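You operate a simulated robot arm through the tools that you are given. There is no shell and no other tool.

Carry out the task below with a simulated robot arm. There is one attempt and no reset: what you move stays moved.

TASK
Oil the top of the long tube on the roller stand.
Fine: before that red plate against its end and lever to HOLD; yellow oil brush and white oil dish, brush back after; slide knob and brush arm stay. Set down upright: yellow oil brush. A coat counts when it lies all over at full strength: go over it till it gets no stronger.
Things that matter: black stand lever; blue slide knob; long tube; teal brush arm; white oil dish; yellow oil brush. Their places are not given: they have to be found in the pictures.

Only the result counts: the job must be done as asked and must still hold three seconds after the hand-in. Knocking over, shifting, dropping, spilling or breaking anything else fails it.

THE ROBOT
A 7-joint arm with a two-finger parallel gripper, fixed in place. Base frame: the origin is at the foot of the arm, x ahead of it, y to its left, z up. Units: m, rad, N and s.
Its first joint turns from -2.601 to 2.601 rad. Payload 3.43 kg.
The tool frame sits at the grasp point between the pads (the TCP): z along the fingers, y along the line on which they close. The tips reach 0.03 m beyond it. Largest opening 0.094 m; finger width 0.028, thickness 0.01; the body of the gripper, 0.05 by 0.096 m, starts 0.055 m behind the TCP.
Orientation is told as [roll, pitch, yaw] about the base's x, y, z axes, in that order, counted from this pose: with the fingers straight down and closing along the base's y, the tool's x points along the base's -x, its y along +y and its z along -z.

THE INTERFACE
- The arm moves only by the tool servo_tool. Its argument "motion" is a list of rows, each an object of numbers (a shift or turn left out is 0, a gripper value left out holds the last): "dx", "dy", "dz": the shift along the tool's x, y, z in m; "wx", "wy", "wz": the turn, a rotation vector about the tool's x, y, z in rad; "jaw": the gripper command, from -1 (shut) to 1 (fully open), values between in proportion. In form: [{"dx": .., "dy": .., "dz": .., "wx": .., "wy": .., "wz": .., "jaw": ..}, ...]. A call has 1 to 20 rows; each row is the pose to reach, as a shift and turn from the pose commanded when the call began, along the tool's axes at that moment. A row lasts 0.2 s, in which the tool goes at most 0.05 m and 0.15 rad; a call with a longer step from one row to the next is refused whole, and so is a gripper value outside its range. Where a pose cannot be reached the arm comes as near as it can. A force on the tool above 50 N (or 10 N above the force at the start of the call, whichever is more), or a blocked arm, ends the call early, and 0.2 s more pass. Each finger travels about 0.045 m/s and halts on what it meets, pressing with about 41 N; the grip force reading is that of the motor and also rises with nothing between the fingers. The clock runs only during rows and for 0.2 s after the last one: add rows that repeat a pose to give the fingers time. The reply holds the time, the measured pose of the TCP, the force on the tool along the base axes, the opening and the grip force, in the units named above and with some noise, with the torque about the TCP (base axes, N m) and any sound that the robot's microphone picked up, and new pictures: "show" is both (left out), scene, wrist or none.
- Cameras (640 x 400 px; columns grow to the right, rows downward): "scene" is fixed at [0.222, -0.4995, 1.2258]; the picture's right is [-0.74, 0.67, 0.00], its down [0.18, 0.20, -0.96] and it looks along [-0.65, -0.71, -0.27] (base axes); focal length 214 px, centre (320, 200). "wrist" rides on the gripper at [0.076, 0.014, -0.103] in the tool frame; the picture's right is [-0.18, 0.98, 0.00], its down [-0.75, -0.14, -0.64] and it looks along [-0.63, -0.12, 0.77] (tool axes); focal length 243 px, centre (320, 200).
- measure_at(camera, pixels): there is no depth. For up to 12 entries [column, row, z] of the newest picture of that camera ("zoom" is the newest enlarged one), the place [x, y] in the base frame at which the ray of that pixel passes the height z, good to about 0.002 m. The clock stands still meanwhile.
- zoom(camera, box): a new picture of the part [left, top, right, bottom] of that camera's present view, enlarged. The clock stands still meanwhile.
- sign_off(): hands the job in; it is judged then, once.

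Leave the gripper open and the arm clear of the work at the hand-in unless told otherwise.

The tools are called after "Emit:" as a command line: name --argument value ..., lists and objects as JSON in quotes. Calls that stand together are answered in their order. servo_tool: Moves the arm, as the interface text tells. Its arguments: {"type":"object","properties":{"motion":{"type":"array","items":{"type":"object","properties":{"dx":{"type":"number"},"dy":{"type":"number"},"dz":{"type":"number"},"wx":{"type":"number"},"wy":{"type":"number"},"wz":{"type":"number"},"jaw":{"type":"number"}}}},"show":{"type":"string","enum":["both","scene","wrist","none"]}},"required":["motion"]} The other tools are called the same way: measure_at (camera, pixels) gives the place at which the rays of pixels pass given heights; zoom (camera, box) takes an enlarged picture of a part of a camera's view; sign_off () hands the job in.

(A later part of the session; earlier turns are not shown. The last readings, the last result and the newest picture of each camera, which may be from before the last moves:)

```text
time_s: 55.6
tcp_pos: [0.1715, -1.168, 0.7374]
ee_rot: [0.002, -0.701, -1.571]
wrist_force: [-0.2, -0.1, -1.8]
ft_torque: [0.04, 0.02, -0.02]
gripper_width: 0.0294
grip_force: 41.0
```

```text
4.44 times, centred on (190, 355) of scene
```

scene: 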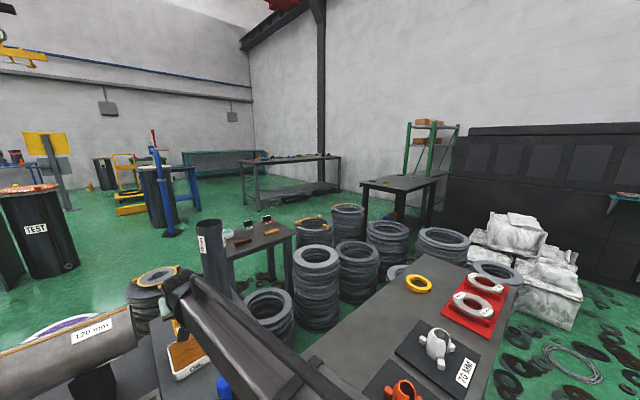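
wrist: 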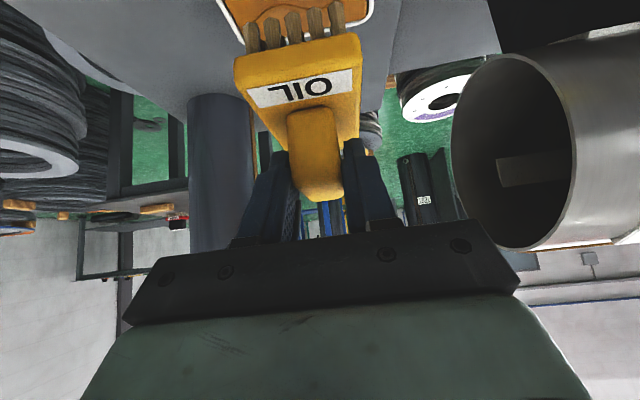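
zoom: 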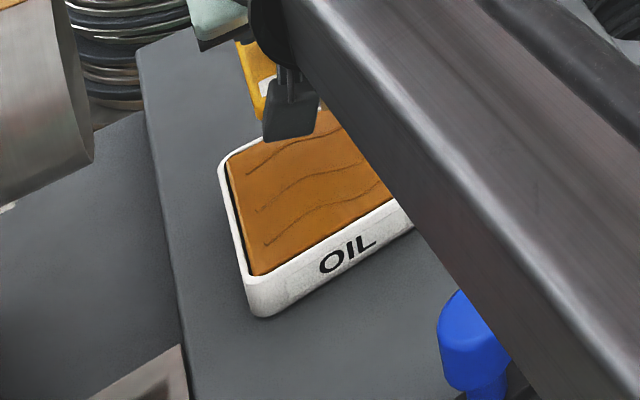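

The brush is above the dish's middle, clear of the big 120 mm tube at the right. I lower until the bristle tips are at z≈0.58.

Emit:
servo_tool --motion '[{"dx": 0.0163, "dz": 0.0194, "jaw": -1}, {"dx": 0.0326, "dz": 0.0387, "jaw": -1}, {"dx": 0.0425, "dz": 0.0505, "jaw": -1}, {"dx": 0.0489, "dz": 0.0581, "jaw": -1}, {"dx": 0.0489, "dz": 0.0581, "jaw": -1}]' --show "both"

Emit:
zoom --camera "scene" --box '[130, 310, 250, 400]'

```text
time_s: 56.7
tcp_pos: [0.1699, -1.171, 0.669]
ee_rot: [0.001, -0.719, -1.57]
wrist_force: [0.1, 1.1, 16.6]
ft_torque: [0.64, 0.01, 0.06]
gripper_width: 0.0299
grip_force: 40.7
stopped in row 5: the force on the tool passed its limit at 52 N (the readings are from after the stop); the commanded pose is now the measured one
```

scene: 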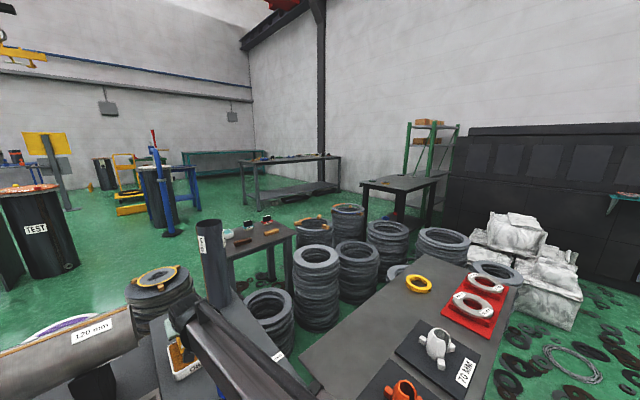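
wrist: 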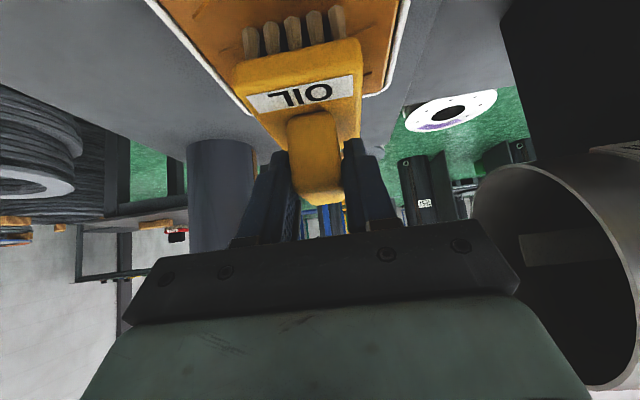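

```text
4.44 times, centred on (190, 355) of scene
```

zoom: 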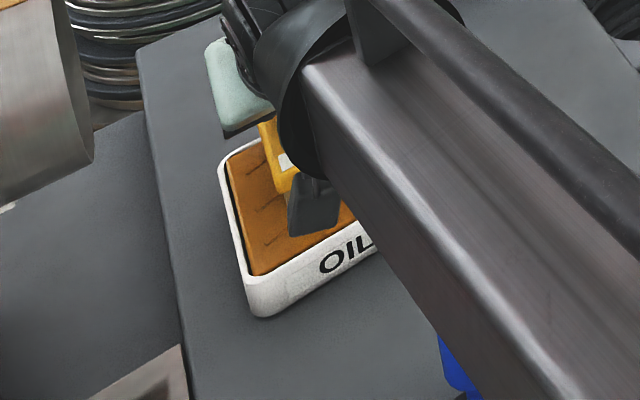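

The bristles met the oil surface (firm) at TCP z≈0.669 and the call stopped at 52 N; now about 17 N remains. I look at the bristles for oil.

Emit:
zoom --camera "wrist" --box '[200, 0, 420, 140]'

```text
2.86 times, centred on (310, 70) of wrist
```

zoom: 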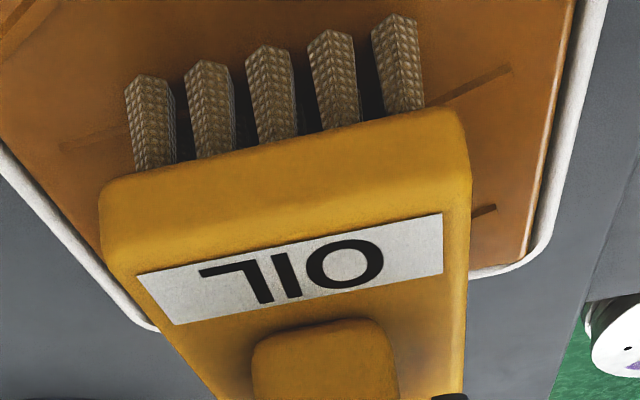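

The bristles press on the oil. I ease up 2 mm, hold briefly, to soak without shoving the dish, and read the force.

Emit:
servo_tool --motion '[{"dx": -0.0013, "dz": -0.0015, "wy": 0.01, "jaw": -1}, {"dx": -0.0013, "dz": -0.0015, "wy": 0.018, "jaw": -1}, {"dx": -0.0013, "dz": -0.0015, "wy": 0.018, "jaw": -1}, {"dx": -0.0013, "dz": -0.0015, "wy": 0.018, "jaw": -1}]' --show "wrist"

Emit:
zoom --camera "wrist" --box '[200, 0, 420, 140]'

```text
time_s: 57.7
tcp_pos: [0.1707, -1.1702, 0.6691]
ee_rot: [0.003, -0.701, -1.569]
wrist_force: [-0.4, -5.9, 14.0]
ft_torque: [-1.1, -0.02, -0.06]
gripper_width: 0.0292
grip_force: 41.2
```

wrist: 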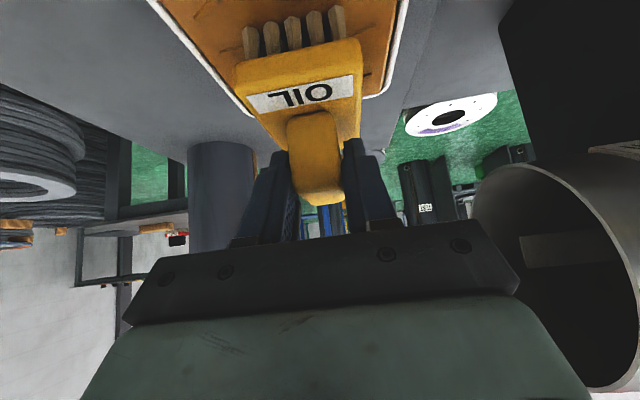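

```text
2.86 times, centred on (310, 70) of wrist
```

zoom: 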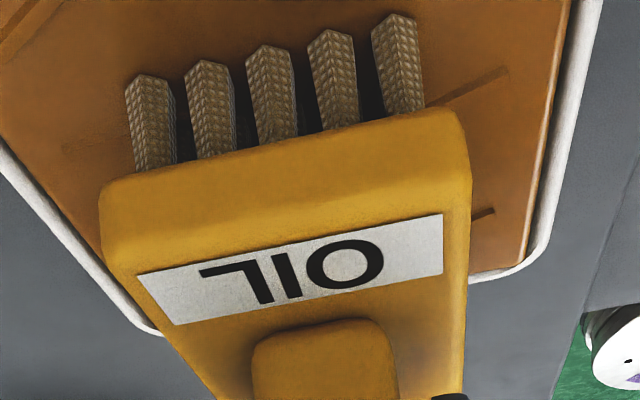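

Oil is loaded as far as contact goes. Before lifting away I check where the 120 mm tube's end is so the brush path clears it.

Emit:
measure_at --camera "wrist" --pixels '[[474, 240, 0.65], [474, 240, 0.7], [474, 240, 0.6], [520, 168, 0.6], [520, 168, 0.55], [560, 385, 0.72], [560, 385, 0.75]]'

Emit:
servo_tool --motion '[{"dx": -0.0129, "dz": -0.0153, "jaw": -1}, {"dx": -0.0386, "dz": -0.0459, "jaw": -1}, {"dx": -0.0644, "dz": -0.0765, "jaw": -1}, {"dx": -0.0902, "dz": -0.1071, "jaw": -1}, {"dx": -0.1159, "dz": -0.1377, "jaw": -1}, {"dx": -0.1159, "dz": -0.1377, "jaw": -1}]' --show "both"

Emit:
zoom --camera "wrist" --box '[200, 0, 420, 140]'

```text
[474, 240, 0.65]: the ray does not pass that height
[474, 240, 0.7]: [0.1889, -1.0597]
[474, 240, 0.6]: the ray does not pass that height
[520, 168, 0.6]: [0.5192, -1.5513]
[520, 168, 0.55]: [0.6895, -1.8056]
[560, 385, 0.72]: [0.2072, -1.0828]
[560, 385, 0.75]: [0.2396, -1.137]
```

```text
time_s: 59.1
tcp_pos: [0.1686, -1.1721, 0.8513]
ee_rot: [0.003, -0.696, -1.571]
wrist_force: [0.2, 0.1, -2.6]
ft_torque: [0.01, 0.02, 0.0]
gripper_width: 0.0296
grip_force: 40.9
```

scene: 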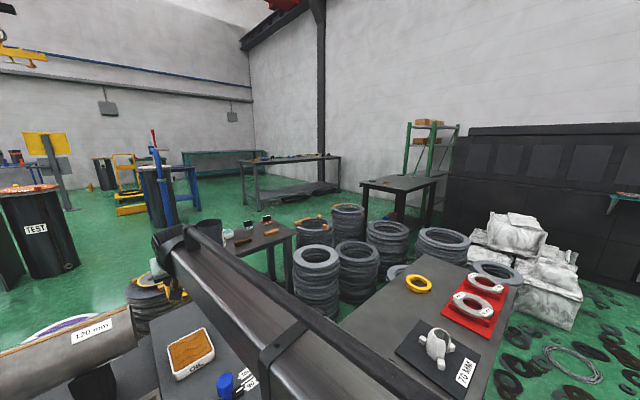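
wrist: 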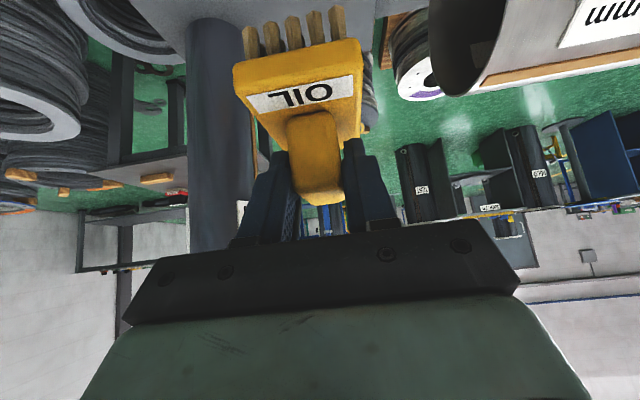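

```text
2.86 times, centred on (310, 70) of wrist
```

zoom: 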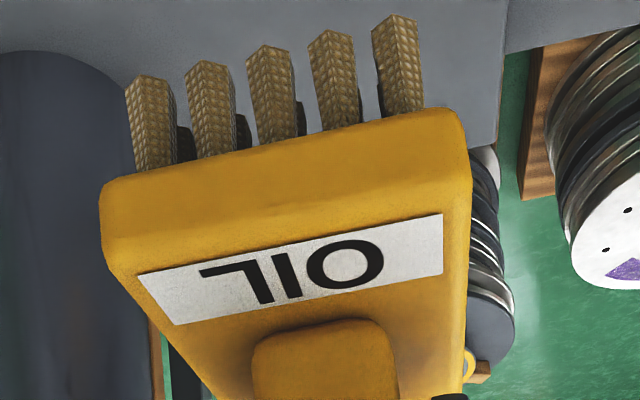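

The dish stayed put. Now I carry the brush to above the tube's left end, (0.375,-0.907,0.86), moving away from the 120 mm tube.

Emit:
servo_tool --motion '[{"dx": 0.0244, "dy": 0.0256, "dz": -0.0222, "jaw": -1}, {"dx": 0.0489, "dy": 0.0513, "dz": -0.0444, "jaw": -1}, {"dx": 0.0733, "dy": 0.0769, "dz": -0.0666, "jaw": -1}, {"dx": 0.0978, "dy": 0.1025, "dz": -0.0889, "jaw": -1}, {"dx": 0.1222, "dy": 0.1281, "dz": -0.1111, "jaw": -1}, {"dx": 0.1466, "dy": 0.1538, "dz": -0.1333, "jaw": -1}, {"dx": 0.1711, "dy": 0.1794, "dz": -0.1555, "jaw": -1}, {"dx": 0.1955, "dy": 0.205, "dz": -0.1777, "jaw": -1}, {"dx": 0.1955, "dy": 0.205, "dz": -0.1777, "jaw": -1}]' --show "both"

```text
time_s: 61.1
tcp_pos: [0.3746, -0.9085, 0.8593]
ee_rot: [0.0, -0.697, -1.571]
wrist_force: [-0.1, -0.6, -0.6]
ft_torque: [-0.01, 0.03, 0.01]
gripper_width: 0.0296
grip_force: 40.8
```

scene: 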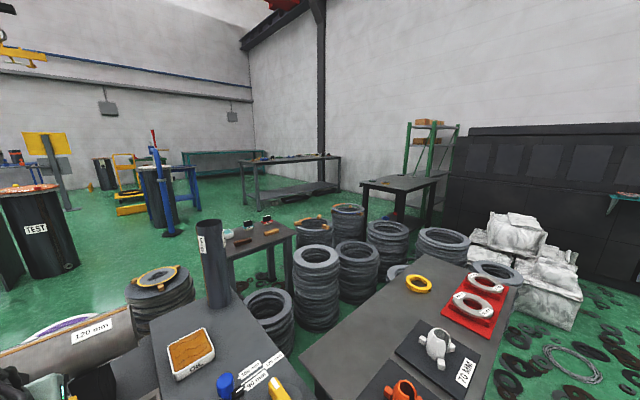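
wrist: 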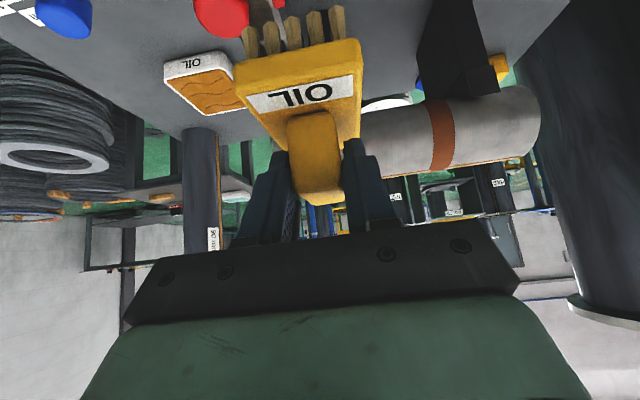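

The brush is over the tube's left end; the red knob shows just left (220,15). I lower to TCP z≈0.80, so tips are near 0.72, then creep down.

Emit:
servo_tool --motion '[{"dx": 0.0193, "dz": 0.0229, "jaw": -1}, {"dx": 0.0386, "dz": 0.0459, "jaw": -1}, {"dx": 0.0386, "dz": 0.0459, "jaw": -1}]' --show "wrist"

Emit:
zoom --camera "wrist" --box '[160, 0, 480, 200]'

```text
time_s: 61.9
tcp_pos: [0.3752, -0.9087, 0.8001]
ee_rot: [0.003, -0.696, -1.57]
wrist_force: [0.6, -0.4, -2.1]
ft_torque: [0.01, 0.07, 0.0]
gripper_width: 0.0297
grip_force: 41.6
```

wrist: 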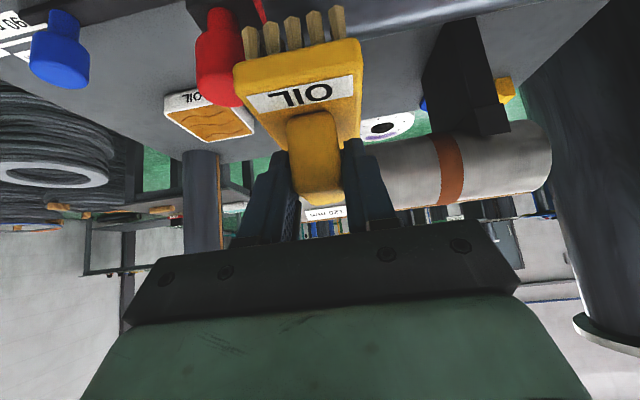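

```text
2.00 times, centred on (320, 100) of wrist
```

zoom: 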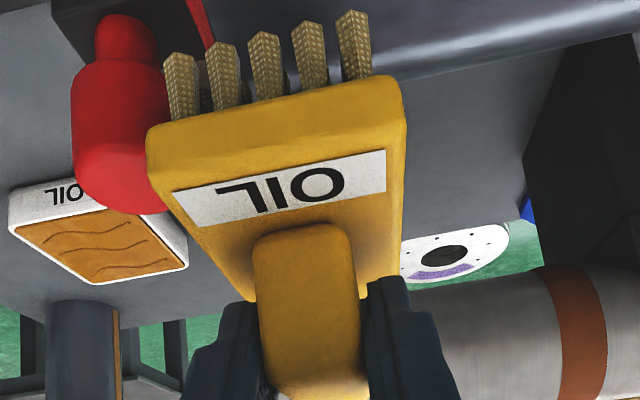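

Clearance between knob (right edge x≈0.335) and brush block (left edge ≈0.351) is about 1.5 cm. I creep down 12 mm in small steps.

Emit:
servo_tool --motion '[{"dx": 0.0019, "dz": 0.0023, "jaw": -1}, {"dx": 0.0039, "dz": 0.0046, "jaw": -1}, {"dx": 0.0058, "dz": 0.0069, "jaw": -1}, {"dx": 0.0077, "dz": 0.0092, "jaw": -1}]' --show "none"

```text
time_s: 62.9
tcp_pos: [0.374, -0.907, 0.787]
ee_rot: [0.001, -0.697, -1.571]
wrist_force: [0.4, -0.9, -1.0]
ft_torque: [0.0, -0.01, 0.0]
gripper_width: 0.0296
grip_force: 41.2
```

No contact yet at TCP z=0.787. I creep down another 4 mm in 2 mm steps.

Emit:
servo_tool --motion '[{"dx": 0.0013, "dz": 0.0015, "jaw": -1}, {"dx": 0.0026, "dz": 0.0031, "jaw": -1}]' --show "none"

```text
time_s: 63.5
tcp_pos: [0.3744, -0.9065, 0.7828]
ee_rot: [0.001, -0.697, -1.571]
wrist_force: [0.7, 0.6, -1.2]
ft_torque: [-0.01, 0.02, -0.01]
gripper_width: 0.0297
grip_force: 40.7
```

Still free at z=0.783. Another 4 mm in 2 mm steps.

Emit:
servo_tool --motion '[{"dx": 0.0013, "dz": 0.0015, "jaw": -1}, {"dx": 0.0026, "dz": 0.0031, "jaw": -1}]' --show "wrist"

Emit:
zoom --camera "wrist" --box '[160, 0, 480, 120]'

```text
time_s: 64.1
tcp_pos: [0.3752, -0.9071, 0.78]
ee_rot: [0.002, -0.696, -1.572]
wrist_force: [0.7, 0.1, -1.7]
ft_torque: [0.01, -0.01, -0.02]
gripper_width: 0.0298
grip_force: 40.8
```

wrist: 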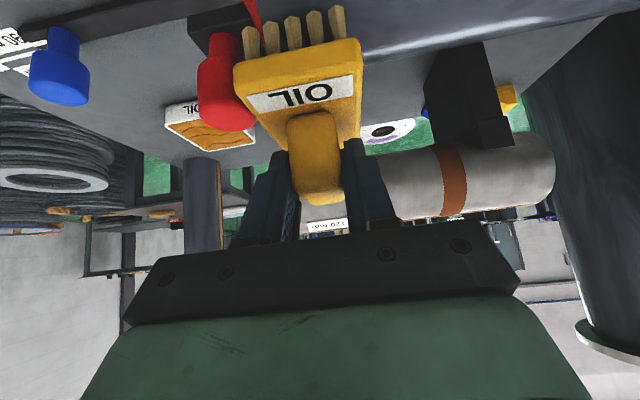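

```text
2.00 times, centred on (320, 60) of wrist
```

zoom: 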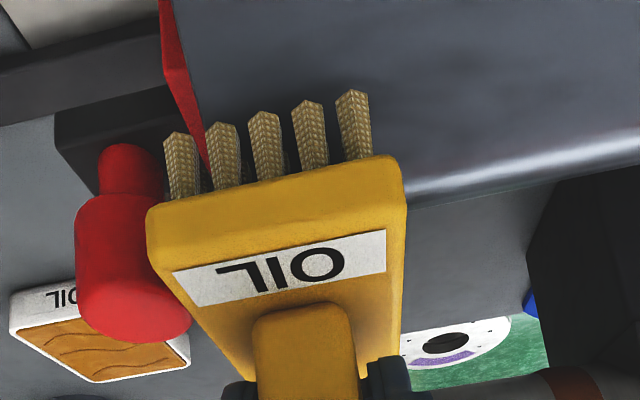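

The bristle tips look almost on the tube; the leftmost one overhangs the tube's end as wanted. Two mm steps further.

Emit:
servo_tool --motion '[{"dx": 0.0013, "dz": 0.0015, "jaw": -1}, {"dx": 0.0026, "dz": 0.0031, "jaw": -1}]' --show "none"

```text
time_s: 64.7
tcp_pos: [0.3756, -0.9078, 0.7747]
ee_rot: [0.003, -0.696, -1.57]
wrist_force: [-0.4, 0.4, -1.5]
ft_torque: [0.01, 0.0, -0.02]
gripper_width: 0.0297
grip_force: 40.5
```

Emit:
servo_tool --motion '[{"dx": 0.0013, "dz": 0.0015, "jaw": -1}, {"dx": 0.0026, "dz": 0.0031, "jaw": -1}]' --show "none"

```text
time_s: 65.3
tcp_pos: [0.3733, -0.9074, 0.7741]
ee_rot: [0.001, -0.703, -1.57]
wrist_force: [-0.4, 0.9, 16.3]
ft_torque: [-0.22, -0.04, 0.02]
gripper_width: 0.0296
grip_force: 41.3
```

Contact at TCP z≈0.773 with about 18 N. I ease up 1 mm and sweep in +x along the tube to x≈0.70.

Emit:
servo_tool --motion '[{"dx": -0.0006, "dz": -0.0008, "jaw": -1}, {"dx": -0.0006, "dy": 0.018, "dz": -0.0008, "jaw": -1}, {"dx": -0.0006, "dy": 0.036, "dz": -0.0008, "jaw": -1}, {"dx": -0.0006, "dy": 0.054, "dz": -0.0008, "jaw": -1}, {"dx": -0.0006, "dy": 0.072, "dz": -0.0008, "jaw": -1}, {"dx": -0.0006, "dy": 0.09, "dz": -0.0008, "jaw": -1}]' --show "wrist"

Emit:
zoom --camera "wrist" --box '[160, 0, 480, 120]'

```text
time_s: 66.7
tcp_pos: [0.4657, -0.9067, 0.7738]
ee_rot: [0.002, -0.695, -1.571]
wrist_force: [-3.5, -0.1, 8.5]
ft_torque: [-0.18, 0.02, -0.05]
gripper_width: 0.0294
grip_force: 41.0
```

wrist: 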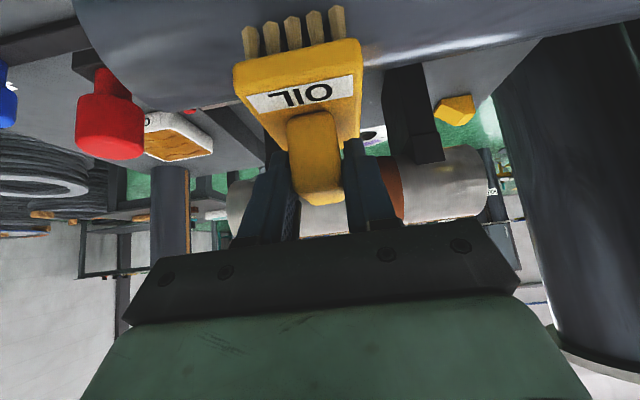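

```text
2.00 times, centred on (320, 60) of wrist
```

zoom: 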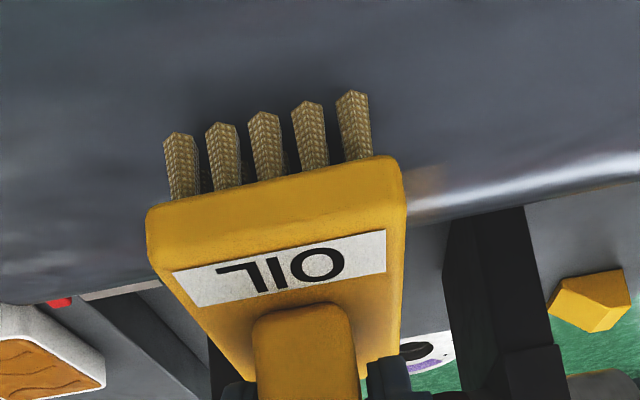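

Pressing about 10 N with 3.5 N drag, sweeping well. I continue to x≈0.70.

Emit:
servo_tool --motion '[{"dy": 0.02, "jaw": -1}, {"dy": 0.04, "jaw": -1}, {"dy": 0.06, "jaw": -1}, {"dy": 0.08, "jaw": -1}, {"dy": 0.1, "jaw": -1}, {"dy": 0.12, "jaw": -1}, {"dy": 0.14, "jaw": -1}, {"dy": 0.16, "jaw": -1}, {"dy": 0.18, "jaw": -1}, {"dy": 0.2, "jaw": -1}, {"dy": 0.22, "jaw": -1}, {"dy": 0.236, "jaw": -1}]' --show "wrist"

Emit:
zoom --camera "wrist" --box '[0, 0, 480, 200]'

```text
time_s: 69.3
tcp_pos: [0.7028, -0.907, 0.7734]
ee_rot: [0.003, -0.698, -1.571]
wrist_force: [-3.5, -1.0, 13.0]
ft_torque: [-0.31, 0.15, -0.06]
gripper_width: 0.0293
grip_force: 41.1
```

wrist: 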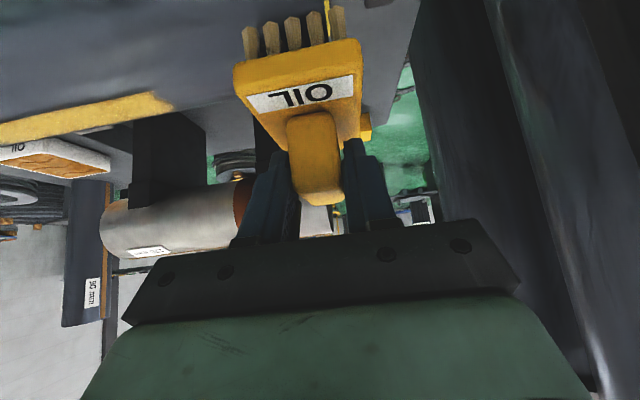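

```text
1.33 times, centred on (240, 100) of wrist
```

zoom: 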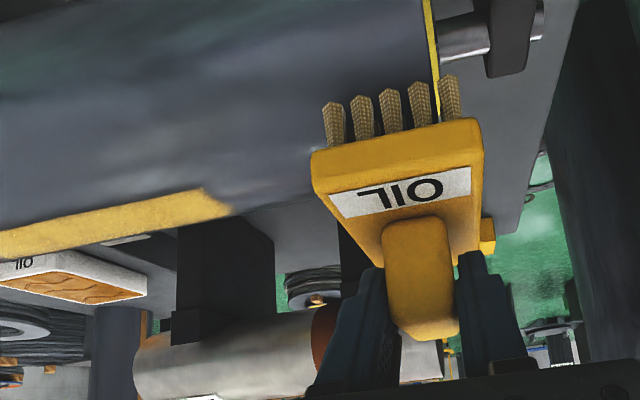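

A yellow coat is visible along the far upper side of the tube (0–235, 190–250 in the zoom), ending around x≈0.62, so it needs a closer look. I lift off and back away to view the tube from above.

Emit:
servo_tool --motion '[{"dx": -0.0129, "dz": -0.0153, "jaw": -1}, {"dx": -0.0258, "dz": -0.0306, "jaw": -1}, {"dx": -0.0244, "dy": -0.0375, "dz": -0.0677, "wy": 0.1, "jaw": -1}, {"dx": -0.023, "dy": -0.075, "dz": -0.1049, "wy": 0.23, "jaw": -1}, {"dx": -0.0215, "dy": -0.1125, "dz": -0.142, "wy": 0.36, "jaw": -1}, {"dx": -0.0201, "dy": -0.15, "dz": -0.1792, "wy": 0.5, "jaw": -1}, {"dx": -0.0201, "dy": -0.15, "dz": -0.1792, "wy": 0.5, "jaw": -1}]' --show "wrist"

Emit:
zoom --camera "wrist" --box '[0, 0, 480, 250]'

```text
refused: row 3 steps farther than a row can; nothing moved
```

```text
1.33 times, centred on (240, 125) of wrist
```

zoom: 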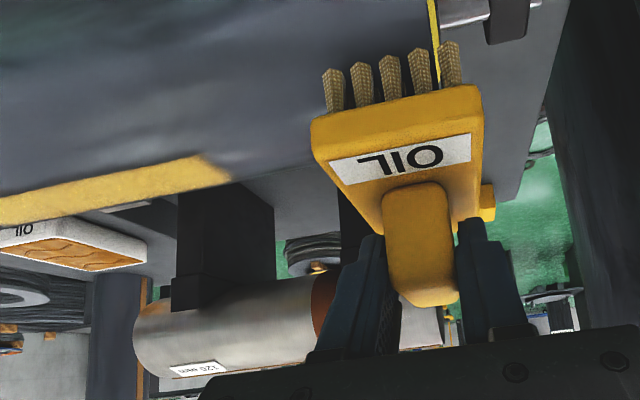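

The step was too long; nothing moved. I repeat with shorter rows.

Emit:
servo_tool --motion '[{"dx": -0.0129, "dz": -0.0153, "jaw": -1}, {"dx": -0.0258, "dz": -0.0306, "jaw": -1}, {"dx": -0.0247, "dy": -0.03, "dz": -0.0603, "wy": 0.1, "jaw": -1}, {"dx": -0.0235, "dy": -0.06, "dz": -0.09, "wy": 0.2, "jaw": -1}, {"dx": -0.0224, "dy": -0.09, "dz": -0.1198, "wy": 0.3, "jaw": -1}, {"dx": -0.0212, "dy": -0.12, "dz": -0.1495, "wy": 0.4, "jaw": -1}, {"dx": -0.0201, "dy": -0.15, "dz": -0.1792, "wy": 0.5, "jaw": -1}, {"dx": -0.0201, "dy": -0.15, "dz": -0.1792, "wy": 0.5, "jaw": -1}]' --show "wrist"

Emit:
zoom --camera "wrist" --box '[0, 0, 640, 250]'

```text
time_s: 71.1
tcp_pos: [0.5517, -0.8072, 0.9248]
ee_rot: [0.001, -0.197, -1.568]
wrist_force: [1.2, 0.3, -0.8]
ft_torque: [-0.02, -0.02, -0.05]
gripper_width: 0.0297
grip_force: 40.9
```

wrist: 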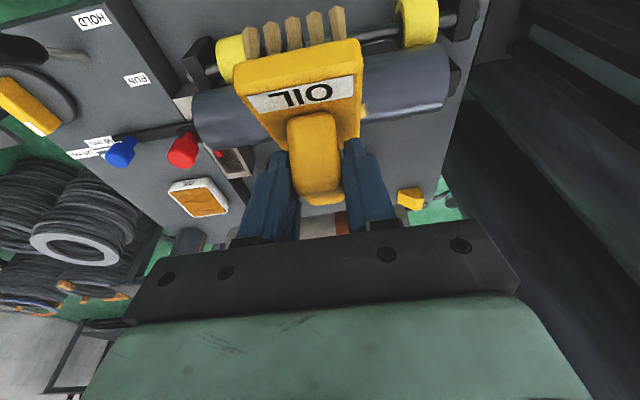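

```text
1.00 times, centred on (320, 125) of wrist (not enlarged: the box is as wide or as high as the picture)
```

zoom: 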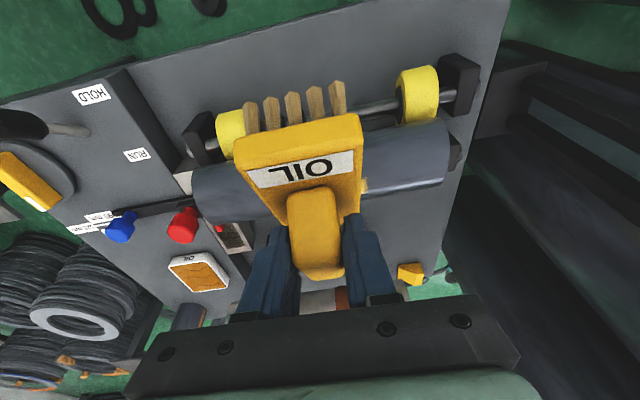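

The brush hides the tube's middle. I move 0.27 m in -x so the tube appears to the right of the brush.

Emit:
servo_tool --motion '[{"dy": -0.045, "jaw": -1}, {"dy": -0.09, "jaw": -1}, {"dy": -0.135, "jaw": -1}, {"dy": -0.18, "jaw": -1}, {"dy": -0.225, "jaw": -1}, {"dy": -0.27, "jaw": -1}, {"dy": -0.27, "jaw": -1}]' --show "wrist"

Emit:
zoom --camera "wrist" --box '[340, 30, 640, 200]'

```text
time_s: 72.7
tcp_pos: [0.2812, -0.8088, 0.923]
ee_rot: [0.002, -0.197, -1.569]
wrist_force: [-0.4, 0.5, -1.6]
ft_torque: [0.01, 0.02, 0.01]
gripper_width: 0.0294
grip_force: 41.4
```

wrist: 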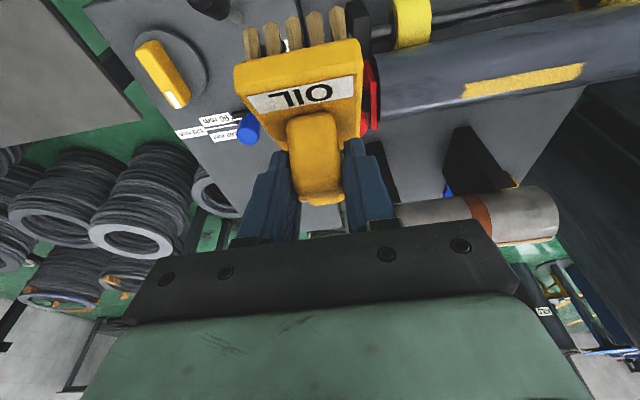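

```text
2.13 times, centred on (490, 115) of wrist
```

zoom: 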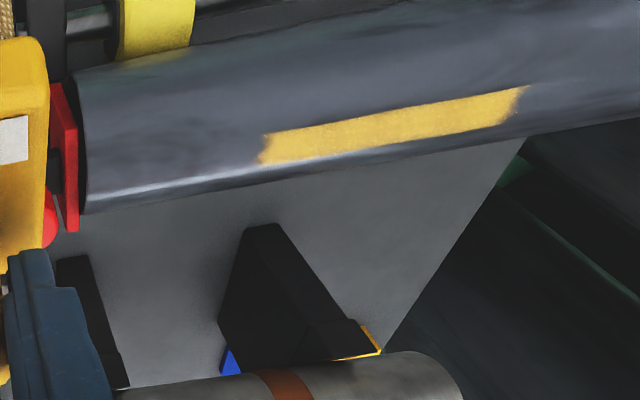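

A yellow coat strip covers only the middle of the tube. I measure its ends and width at z≈0.69, plus the tube ends.

Emit:
measure_at --camera "zoom" --pixels '[[268, 135, 0.692], [260, 163, 0.692], [527, 87, 0.692], [505, 123, 0.692], [400, 105, 0.692], [400, 137, 0.692], [82, 130, 0.692], [85, 213, 0.67], [640, 60, 0.692], [75, 85, 0.65]]'

```text
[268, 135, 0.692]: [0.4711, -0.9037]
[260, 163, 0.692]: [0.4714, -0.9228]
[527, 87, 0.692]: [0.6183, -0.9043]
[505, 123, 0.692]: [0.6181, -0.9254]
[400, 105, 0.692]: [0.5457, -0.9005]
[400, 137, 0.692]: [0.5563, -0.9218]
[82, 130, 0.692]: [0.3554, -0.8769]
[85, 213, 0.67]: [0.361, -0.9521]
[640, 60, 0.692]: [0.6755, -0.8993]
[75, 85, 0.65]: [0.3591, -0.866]
```

The coat lies only from x≈0.471 to 0.618, y -0.902…-0.924. Force was about 10 N there but 15–18 N near both ends, so too much pressure may prevent coating. I return over the tube at (0.40,-0.907,0.82) with tilt restored, for a lighter pass.

Emit:
servo_tool --motion '[{"dx": -0.0155, "dy": 0.0238, "dz": 0.0241, "wy": -0.1, "jaw": -1}, {"dx": -0.031, "dy": 0.0476, "dz": 0.0482, "wy": -0.2, "jaw": -1}, {"dx": -0.0465, "dy": 0.0714, "dz": 0.0723, "wy": -0.3, "jaw": -1}, {"dx": -0.062, "dy": 0.0952, "dz": 0.0964, "wy": -0.4, "jaw": -1}, {"dx": -0.0775, "dy": 0.119, "dz": 0.1205, "wy": -0.5, "jaw": -1}, {"dx": -0.0775, "dy": 0.119, "dz": 0.1205, "wy": -0.5, "jaw": -1}]' --show "wrist"

Emit:
zoom --camera "wrist" --box '[160, 0, 640, 200]'

```text
time_s: 74.1
tcp_pos: [0.4012, -0.9038, 0.8206]
ee_rot: [0.001, -0.699, -1.57]
wrist_force: [0.1, -0.2, -1.2]
ft_torque: [0.03, -0.05, -0.02]
gripper_width: 0.0297
grip_force: 41.4
```

wrist: 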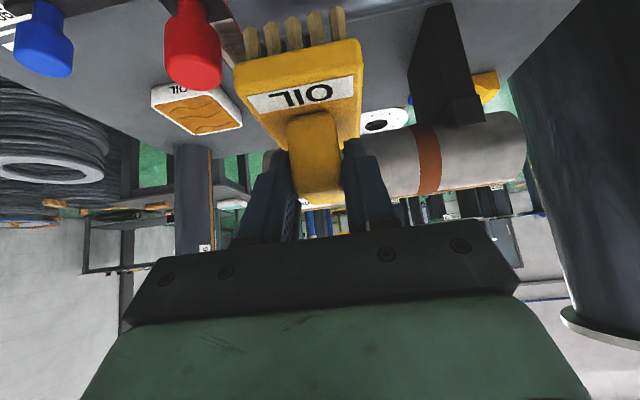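

```text
1.33 times, centred on (400, 100) of wrist
```

zoom: 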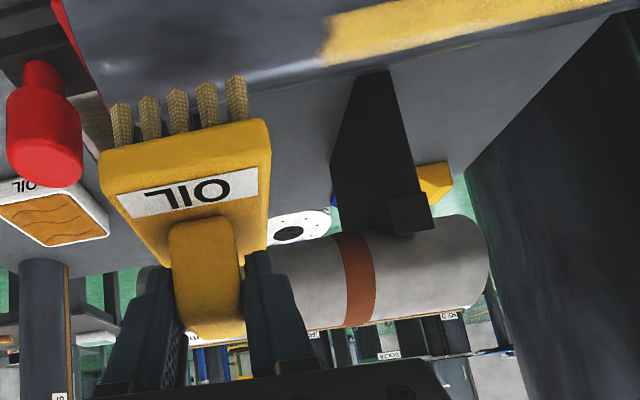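

The yellow coat shows at the right of the brush. I go down at x≈0.38 to just above contact (TCP z≈0.777).

Emit:
servo_tool --motion '[{"dx": 0.0137, "dy": -0.01, "dz": 0.0164, "jaw": -1}, {"dx": 0.0275, "dy": -0.02, "dz": 0.0328, "jaw": -1}, {"dx": 0.0275, "dy": -0.02, "dz": 0.0328, "jaw": -1}]' --show "none"

Emit:
servo_tool --motion '[{"dx": 0.0006, "dz": 0.0008, "jaw": -1}, {"dx": 0.0006, "dz": 0.0008, "jaw": -1}]' --show "none"

Emit:
servo_tool --motion '[{"dx": 0.0006, "dz": 0.0008, "jaw": -1}, {"dx": 0.0006, "dz": 0.0008, "jaw": -1}]' --show "none"

```text
time_s: 74.9
tcp_pos: [0.3804, -0.9059, 0.7772]
ee_rot: [0.002, -0.696, -1.57]
wrist_force: [0.0, -0.3, -0.6]
ft_torque: [0.01, -0.03, 0.01]
gripper_width: 0.0296
grip_force: 41.0
```

```text
time_s: 75.5
tcp_pos: [0.3797, -0.9059, 0.7754]
ee_rot: [0.002, -0.695, -1.57]
wrist_force: [0.2, 0.3, -1.7]
ft_torque: [0.02, -0.01, -0.01]
gripper_width: 0.0298
grip_force: 41.0
```

```text
time_s: 76.1
tcp_pos: [0.3788, -0.9079, 0.776]
ee_rot: [0.002, -0.697, -1.571]
wrist_force: [0.8, -0.2, -1.1]
ft_torque: [-0.01, -0.01, 0.01]
gripper_width: 0.0294
grip_force: 41.6
```

Still free at about z=0.776. I go down 1 mm at a time, reading the force.

Emit:
servo_tool --motion '[{"dx": 0.0006, "dz": 0.0008, "jaw": -1}, {"dx": 0.0006, "dz": 0.0008, "jaw": -1}]' --show "none"

Emit:
servo_tool --motion '[{"dx": 0.0006, "dz": 0.0008, "jaw": -1}, {"dx": 0.0006, "dz": 0.0008, "jaw": -1}]' --show "none"

```text
time_s: 76.7
tcp_pos: [0.3797, -0.9062, 0.7735]
ee_rot: [0.001, -0.698, -1.57]
wrist_force: [0.1, -0.1, -1.4]
ft_torque: [0.01, 0.0, 0.0]
gripper_width: 0.0296
grip_force: 41.0
```

```text
time_s: 77.3
tcp_pos: [0.3797, -0.9065, 0.7729]
ee_rot: [0.003, -0.697, -1.571]
wrist_force: [0.3, 0.9, 6.3]
ft_torque: [-0.1, 0.08, -0.04]
gripper_width: 0.0297
grip_force: 40.7
```

Light contact, about 8 N. I sweep in +x from 0.38 to 0.50 at this level and read the force.

Emit:
servo_tool --motion '[{"dy": 0.015, "jaw": -1}, {"dy": 0.03, "jaw": -1}, {"dy": 0.045, "jaw": -1}, {"dy": 0.06, "jaw": -1}]' --show "wrist"

Emit:
zoom --camera "wrist" --box '[100, 0, 640, 200]'

```text
time_s: 78.3
tcp_pos: [0.4406, -0.9065, 0.7744]
ee_rot: [0.001, -0.697, -1.57]
wrist_force: [-1.8, -1.7, 4.1]
ft_torque: [-0.14, -0.02, -0.06]
gripper_width: 0.0293
grip_force: 41.3
```

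wrist: 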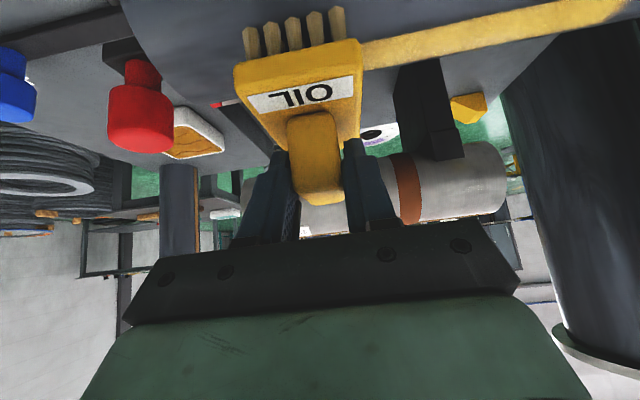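

```text
1.19 times, centred on (370, 100) of wrist
```

zoom: 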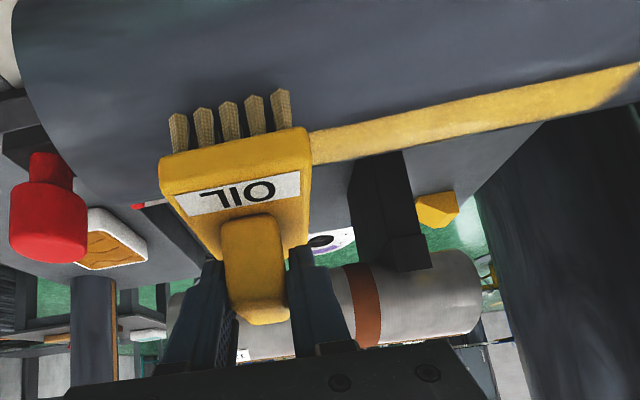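

Force is 4–6 N and no coat appears left of the brush, though the strip on the right looks firm. I carry on with the light pass to x≈0.70 to see what changes.

Emit:
servo_tool --motion '[{"dy": 0.015, "jaw": -1}, {"dy": 0.03, "jaw": -1}, {"dy": 0.045, "jaw": -1}, {"dy": 0.06, "jaw": -1}, {"dy": 0.075, "jaw": -1}, {"dy": 0.09, "jaw": -1}, {"dy": 0.105, "jaw": -1}, {"dy": 0.12, "jaw": -1}]' --show "wrist"

Emit:
zoom --camera "wrist" --box '[0, 0, 640, 200]'

```text
time_s: 80.1
tcp_pos: [0.5598, -0.9058, 0.7724]
ee_rot: [0.0, -0.698, -1.572]
wrist_force: [-3.2, -0.8, 11.2]
ft_torque: [-0.23, 0.06, -0.08]
gripper_width: 0.0297
grip_force: 40.6
```

wrist: 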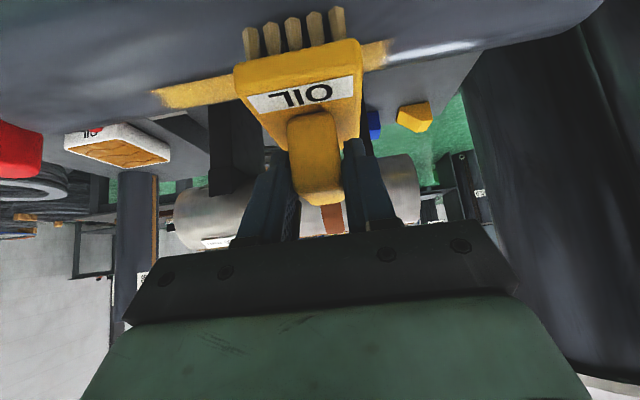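

```text
1.00 times, centred on (320, 100) of wrist (not enlarged: the box is as wide or as high as the picture)
```

zoom: 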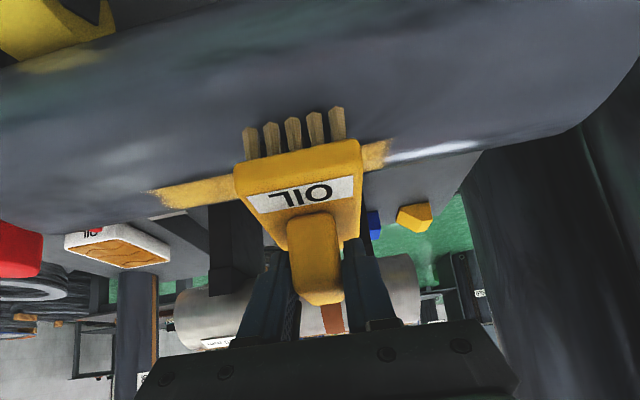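

The strip's left end at (155,190) hasn't moved, so the strip may be the whole area to coat, or the brush is dry. I finish this pass to x≈0.69, then go back over the strip.

Emit:
servo_tool --motion '[{"dx": -0.0004, "dy": 0.02, "dz": -0.0005, "jaw": -1}, {"dx": -0.0004, "dy": 0.04, "dz": -0.0005, "jaw": -1}, {"dx": -0.0004, "dy": 0.06, "dz": -0.0005, "jaw": -1}, {"dx": -0.0004, "dy": 0.08, "dz": -0.0005, "jaw": -1}, {"dx": -0.0004, "dy": 0.1, "dz": -0.0005, "jaw": -1}, {"dx": -0.0004, "dy": 0.12, "dz": -0.0005, "jaw": -1}, {"dx": -0.0004, "dy": 0.135, "dz": -0.0005, "jaw": -1}]' --show "wrist"

Emit:
zoom --camera "wrist" --box '[0, 0, 480, 200]'

```text
time_s: 81.7
tcp_pos: [0.6948, -0.9035, 0.7733]
ee_rot: [0.001, -0.697, -1.572]
wrist_force: [0.2, 0.5, -0.8]
ft_torque: [0.01, -0.01, -0.04]
gripper_width: 0.0298
grip_force: 40.5
```

wrist: 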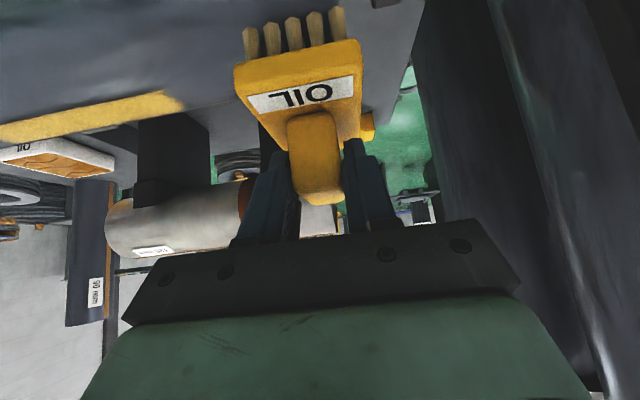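

```text
1.33 times, centred on (240, 100) of wrist
```

zoom: 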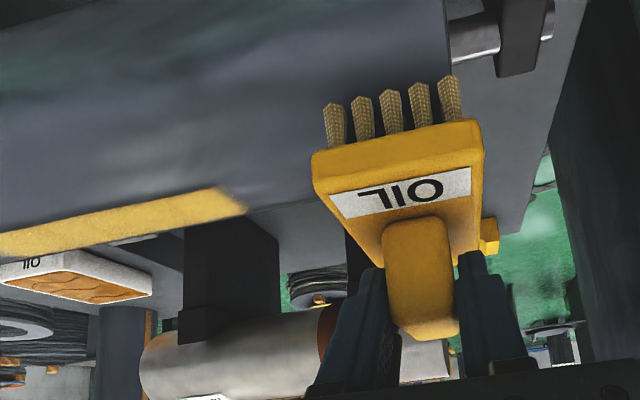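

No contact remained at the end (tube slightly lower there); the strip did not grow. To find out whether the brush is just dry I dip again: lift and travel back above the dish at (0.171,-1.170,0.87).

Emit:
servo_tool --motion '[{"dx": -0.0321, "dz": -0.0384, "jaw": -1}, {"dx": -0.0642, "dz": -0.0767, "jaw": -1}, {"dx": -0.0712, "dy": -0.0476, "dz": -0.0709, "jaw": -1}, {"dx": -0.0781, "dy": -0.0953, "dz": -0.065, "jaw": -1}, {"dx": -0.0851, "dy": -0.1429, "dz": -0.0592, "jaw": -1}, {"dx": -0.0921, "dy": -0.1905, "dz": -0.0534, "jaw": -1}, {"dx": -0.0991, "dy": -0.2382, "dz": -0.0475, "jaw": -1}, {"dx": -0.106, "dy": -0.2858, "dz": -0.0417, "jaw": -1}, {"dx": -0.113, "dy": -0.3335, "dz": -0.0358, "jaw": -1}, {"dx": -0.12, "dy": -0.3811, "dz": -0.03, "jaw": -1}, {"dx": -0.127, "dy": -0.4287, "dz": -0.0242, "jaw": -1}, {"dx": -0.1339, "dy": -0.4764, "dz": -0.0183, "jaw": -1}, {"dx": -0.1409, "dy": -0.524, "dz": -0.0125, "jaw": -1}, {"dx": -0.1722, "dy": -0.524, "dz": 0.0137, "jaw": -1}, {"dx": -0.2034, "dy": -0.524, "dz": 0.0398, "jaw": -1}, {"dx": -0.2347, "dy": -0.524, "dz": 0.066, "jaw": -1}, {"dx": -0.2659, "dy": -0.524, "dz": 0.0921, "jaw": -1}, {"dx": -0.2659, "dy": -0.524, "dz": 0.0921, "jaw": -1}]' --show "both"

```text
time_s: 85.5
tcp_pos: [0.1725, -1.1712, 0.8747]
ee_rot: [0.002, -0.695, -1.572]
wrist_force: [0.6, -0.3, -1.7]
ft_torque: [0.04, 0.02, 0.03]
gripper_width: 0.0296
grip_force: 40.8
```

scene: 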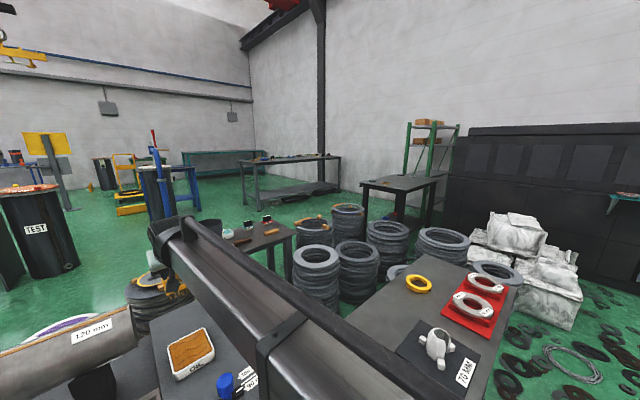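
wrist: 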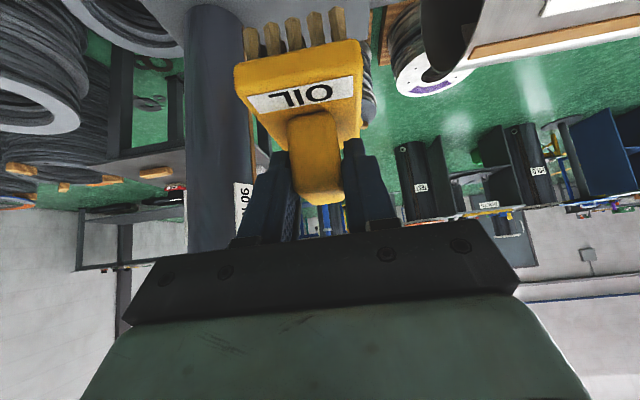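

Above the dish. I lower in even rows to TCP z≈0.675, just above the earlier contact height of ≈0.670.

Emit:
servo_tool --motion '[{"dx": 0.0282, "dz": 0.0337, "jaw": -1}, {"dx": 0.0565, "dz": 0.0675, "jaw": -1}, {"dx": 0.0847, "dz": 0.1012, "jaw": -1}, {"dx": 0.1098, "dz": 0.1312, "jaw": -1}, {"dx": 0.1258, "dz": 0.1503, "jaw": -1}, {"dx": 0.1258, "dz": 0.1503, "jaw": -1}]' --show "none"

Emit:
servo_tool --motion '[{"dx": 0.0013, "dz": 0.0015, "jaw": -1}, {"dx": 0.0026, "dz": 0.0031, "jaw": -1}]' --show "none"

```text
time_s: 86.9
tcp_pos: [0.172, -1.171, 0.6765]
ee_rot: [0.001, -0.697, -1.571]
wrist_force: [0.1, 0.2, -0.5]
ft_torque: [0.01, 0.02, -0.01]
gripper_width: 0.0294
grip_force: 41.0
```

```text
time_s: 87.5
tcp_pos: [0.1705, -1.1702, 0.6718]
ee_rot: [0.001, -0.696, -1.572]
wrist_force: [0.6, -0.1, -1.3]
ft_torque: [0.01, -0.03, -0.02]
gripper_width: 0.0298
grip_force: 41.3
```

Still just above the oil. I lower in 1 mm steps until contact.

Emit:
servo_tool --motion '[{"dx": 0.0006, "dz": 0.0008, "jaw": -1}, {"dx": 0.0013, "dz": 0.0015, "jaw": -1}]' --show "none"

Emit:
servo_tool --motion '[{"dx": 0.0006, "dz": 0.0008, "jaw": -1}, {"dx": 0.0006, "dz": 0.0008, "jaw": -1}, {"dx": 0.0006, "dz": 0.0008, "jaw": -1}]' --show "wrist"

```text
time_s: 88.1
tcp_pos: [0.1709, -1.1713, 0.6708]
ee_rot: [0.0, -0.697, -1.571]
wrist_force: [0.0, 0.0, -2.0]
ft_torque: [-0.01, 0.03, -0.01]
gripper_width: 0.0294
grip_force: 41.4
```

```text
time_s: 88.9
tcp_pos: [0.1704, -1.171, 0.6706]
ee_rot: [0.002, -0.699, -1.571]
wrist_force: [0.1, -0.2, 2.6]
ft_torque: [-0.09, 0.01, 0.0]
gripper_width: 0.0295
grip_force: 41.3
```

wrist: 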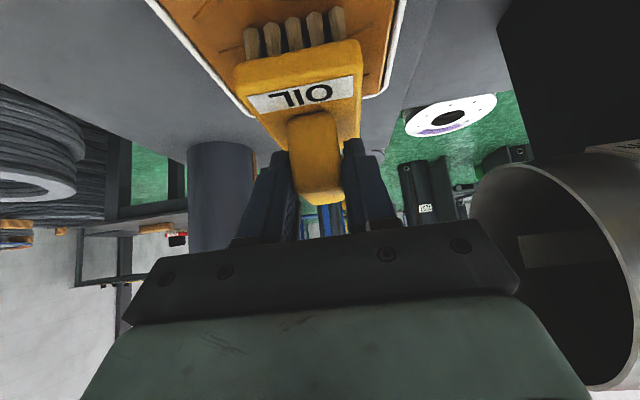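

Light contact (≈4 N). I press 1 mm more and hold for a second so the brush takes oil.

Emit:
servo_tool --motion '[{"dx": 0.0006, "dz": 0.0008, "jaw": -1}, {"dx": 0.0006, "dz": 0.0008, "jaw": -1}, {"dx": 0.0006, "dz": 0.0008, "jaw": -1}, {"dx": 0.0006, "dz": 0.0008, "jaw": -1}]' --show "none"

```text
time_s: 89.9
tcp_pos: [0.1707, -1.1699, 0.6697]
ee_rot: [0.001, -0.697, -1.573]
wrist_force: [2.5, 3.6, 11.7]
ft_torque: [-0.32, -0.05, 0.06]
gripper_width: 0.0296
grip_force: 40.3
```

About 13 N on the oil; brush loaded. I lift and go back above the tube's left end at (0.38,-0.908,0.85).

Emit:
servo_tool --motion '[{"dx": -0.0289, "dz": -0.0345, "jaw": -1}, {"dx": -0.0578, "dz": -0.069, "jaw": -1}, {"dx": -0.0866, "dz": -0.1035, "jaw": -1}, {"dx": -0.1155, "dz": -0.138, "jaw": -1}, {"dx": -0.0904, "dy": 0.0261, "dz": -0.159, "jaw": -1}, {"dx": -0.0653, "dy": 0.0523, "dz": -0.1801, "jaw": -1}, {"dx": -0.0402, "dy": 0.0784, "dz": -0.2011, "jaw": -1}, {"dx": -0.0151, "dy": 0.1045, "dz": -0.2221, "jaw": -1}, {"dx": 0.0101, "dy": 0.1306, "dz": -0.2431, "jaw": -1}, {"dx": 0.0352, "dy": 0.1568, "dz": -0.2642, "jaw": -1}, {"dx": 0.0603, "dy": 0.1829, "dz": -0.2852, "jaw": -1}, {"dx": 0.0854, "dy": 0.209, "dz": -0.3062, "jaw": -1}, {"dx": 0.0854, "dy": 0.209, "dz": -0.3062, "jaw": -1}]' --show "both"

```text
time_s: 92.7
tcp_pos: [0.3785, -0.9069, 0.8505]
ee_rot: [-0.001, -0.696, -1.571]
wrist_force: [-0.4, 0.4, -1.6]
ft_torque: [-0.01, 0.03, 0.0]
gripper_width: 0.0296
grip_force: 41.2
```

scene: 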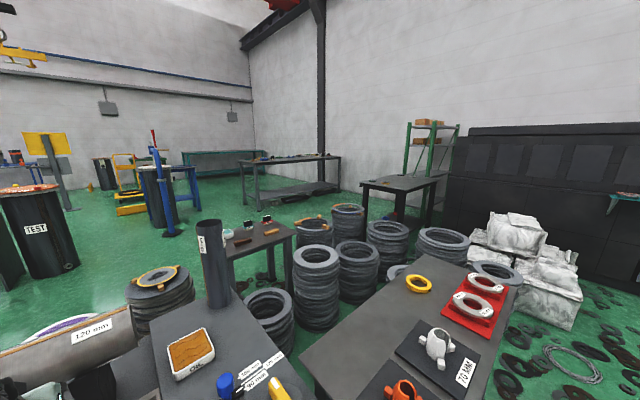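
wrist: 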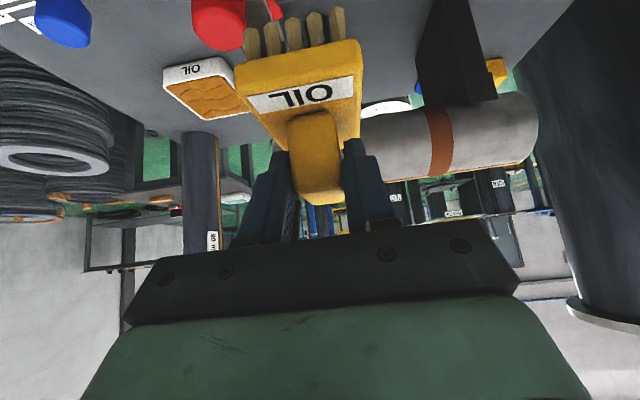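

I lower to just above contact (z≈0.777), then to about 8 N.

Emit:
servo_tool --motion '[{"dx": 0.0231, "dz": 0.0276, "jaw": -1}, {"dx": 0.0462, "dz": 0.0552, "jaw": -1}, {"dx": 0.0475, "dz": 0.0567, "jaw": -1}, {"dx": 0.0475, "dz": 0.0567, "jaw": -1}]' --show "none"

Emit:
servo_tool --motion '[{"dx": 0.0006, "dz": 0.0008, "jaw": -1}, {"dx": 0.0013, "dz": 0.0015, "jaw": -1}]' --show "none"

Emit:
servo_tool --motion '[{"dx": 0.0006, "dz": 0.0008, "jaw": -1}, {"dx": 0.0006, "dz": 0.0008, "jaw": -1}]' --show "none"

```text
time_s: 93.7
tcp_pos: [0.3789, -0.9058, 0.7753]
ee_rot: [0.004, -0.696, -1.572]
wrist_force: [-0.6, 0.5, -1.9]
ft_torque: [0.0, 0.03, 0.0]
gripper_width: 0.0295
grip_force: 40.8
```

```text
time_s: 94.3
tcp_pos: [0.3789, -0.907, 0.7741]
ee_rot: [0.001, -0.697, -1.571]
wrist_force: [-1.5, -0.9, 5.0]
ft_torque: [-0.14, 0.01, -0.02]
gripper_width: 0.0295
grip_force: 40.7
```

```text
time_s: 94.9
tcp_pos: [0.3797, -0.9079, 0.7745]
ee_rot: [0.002, -0.698, -1.572]
wrist_force: [-2.4, -0.9, 12.9]
ft_torque: [-0.3, 0.08, -0.01]
gripper_width: 0.0295
grip_force: 41.3
```

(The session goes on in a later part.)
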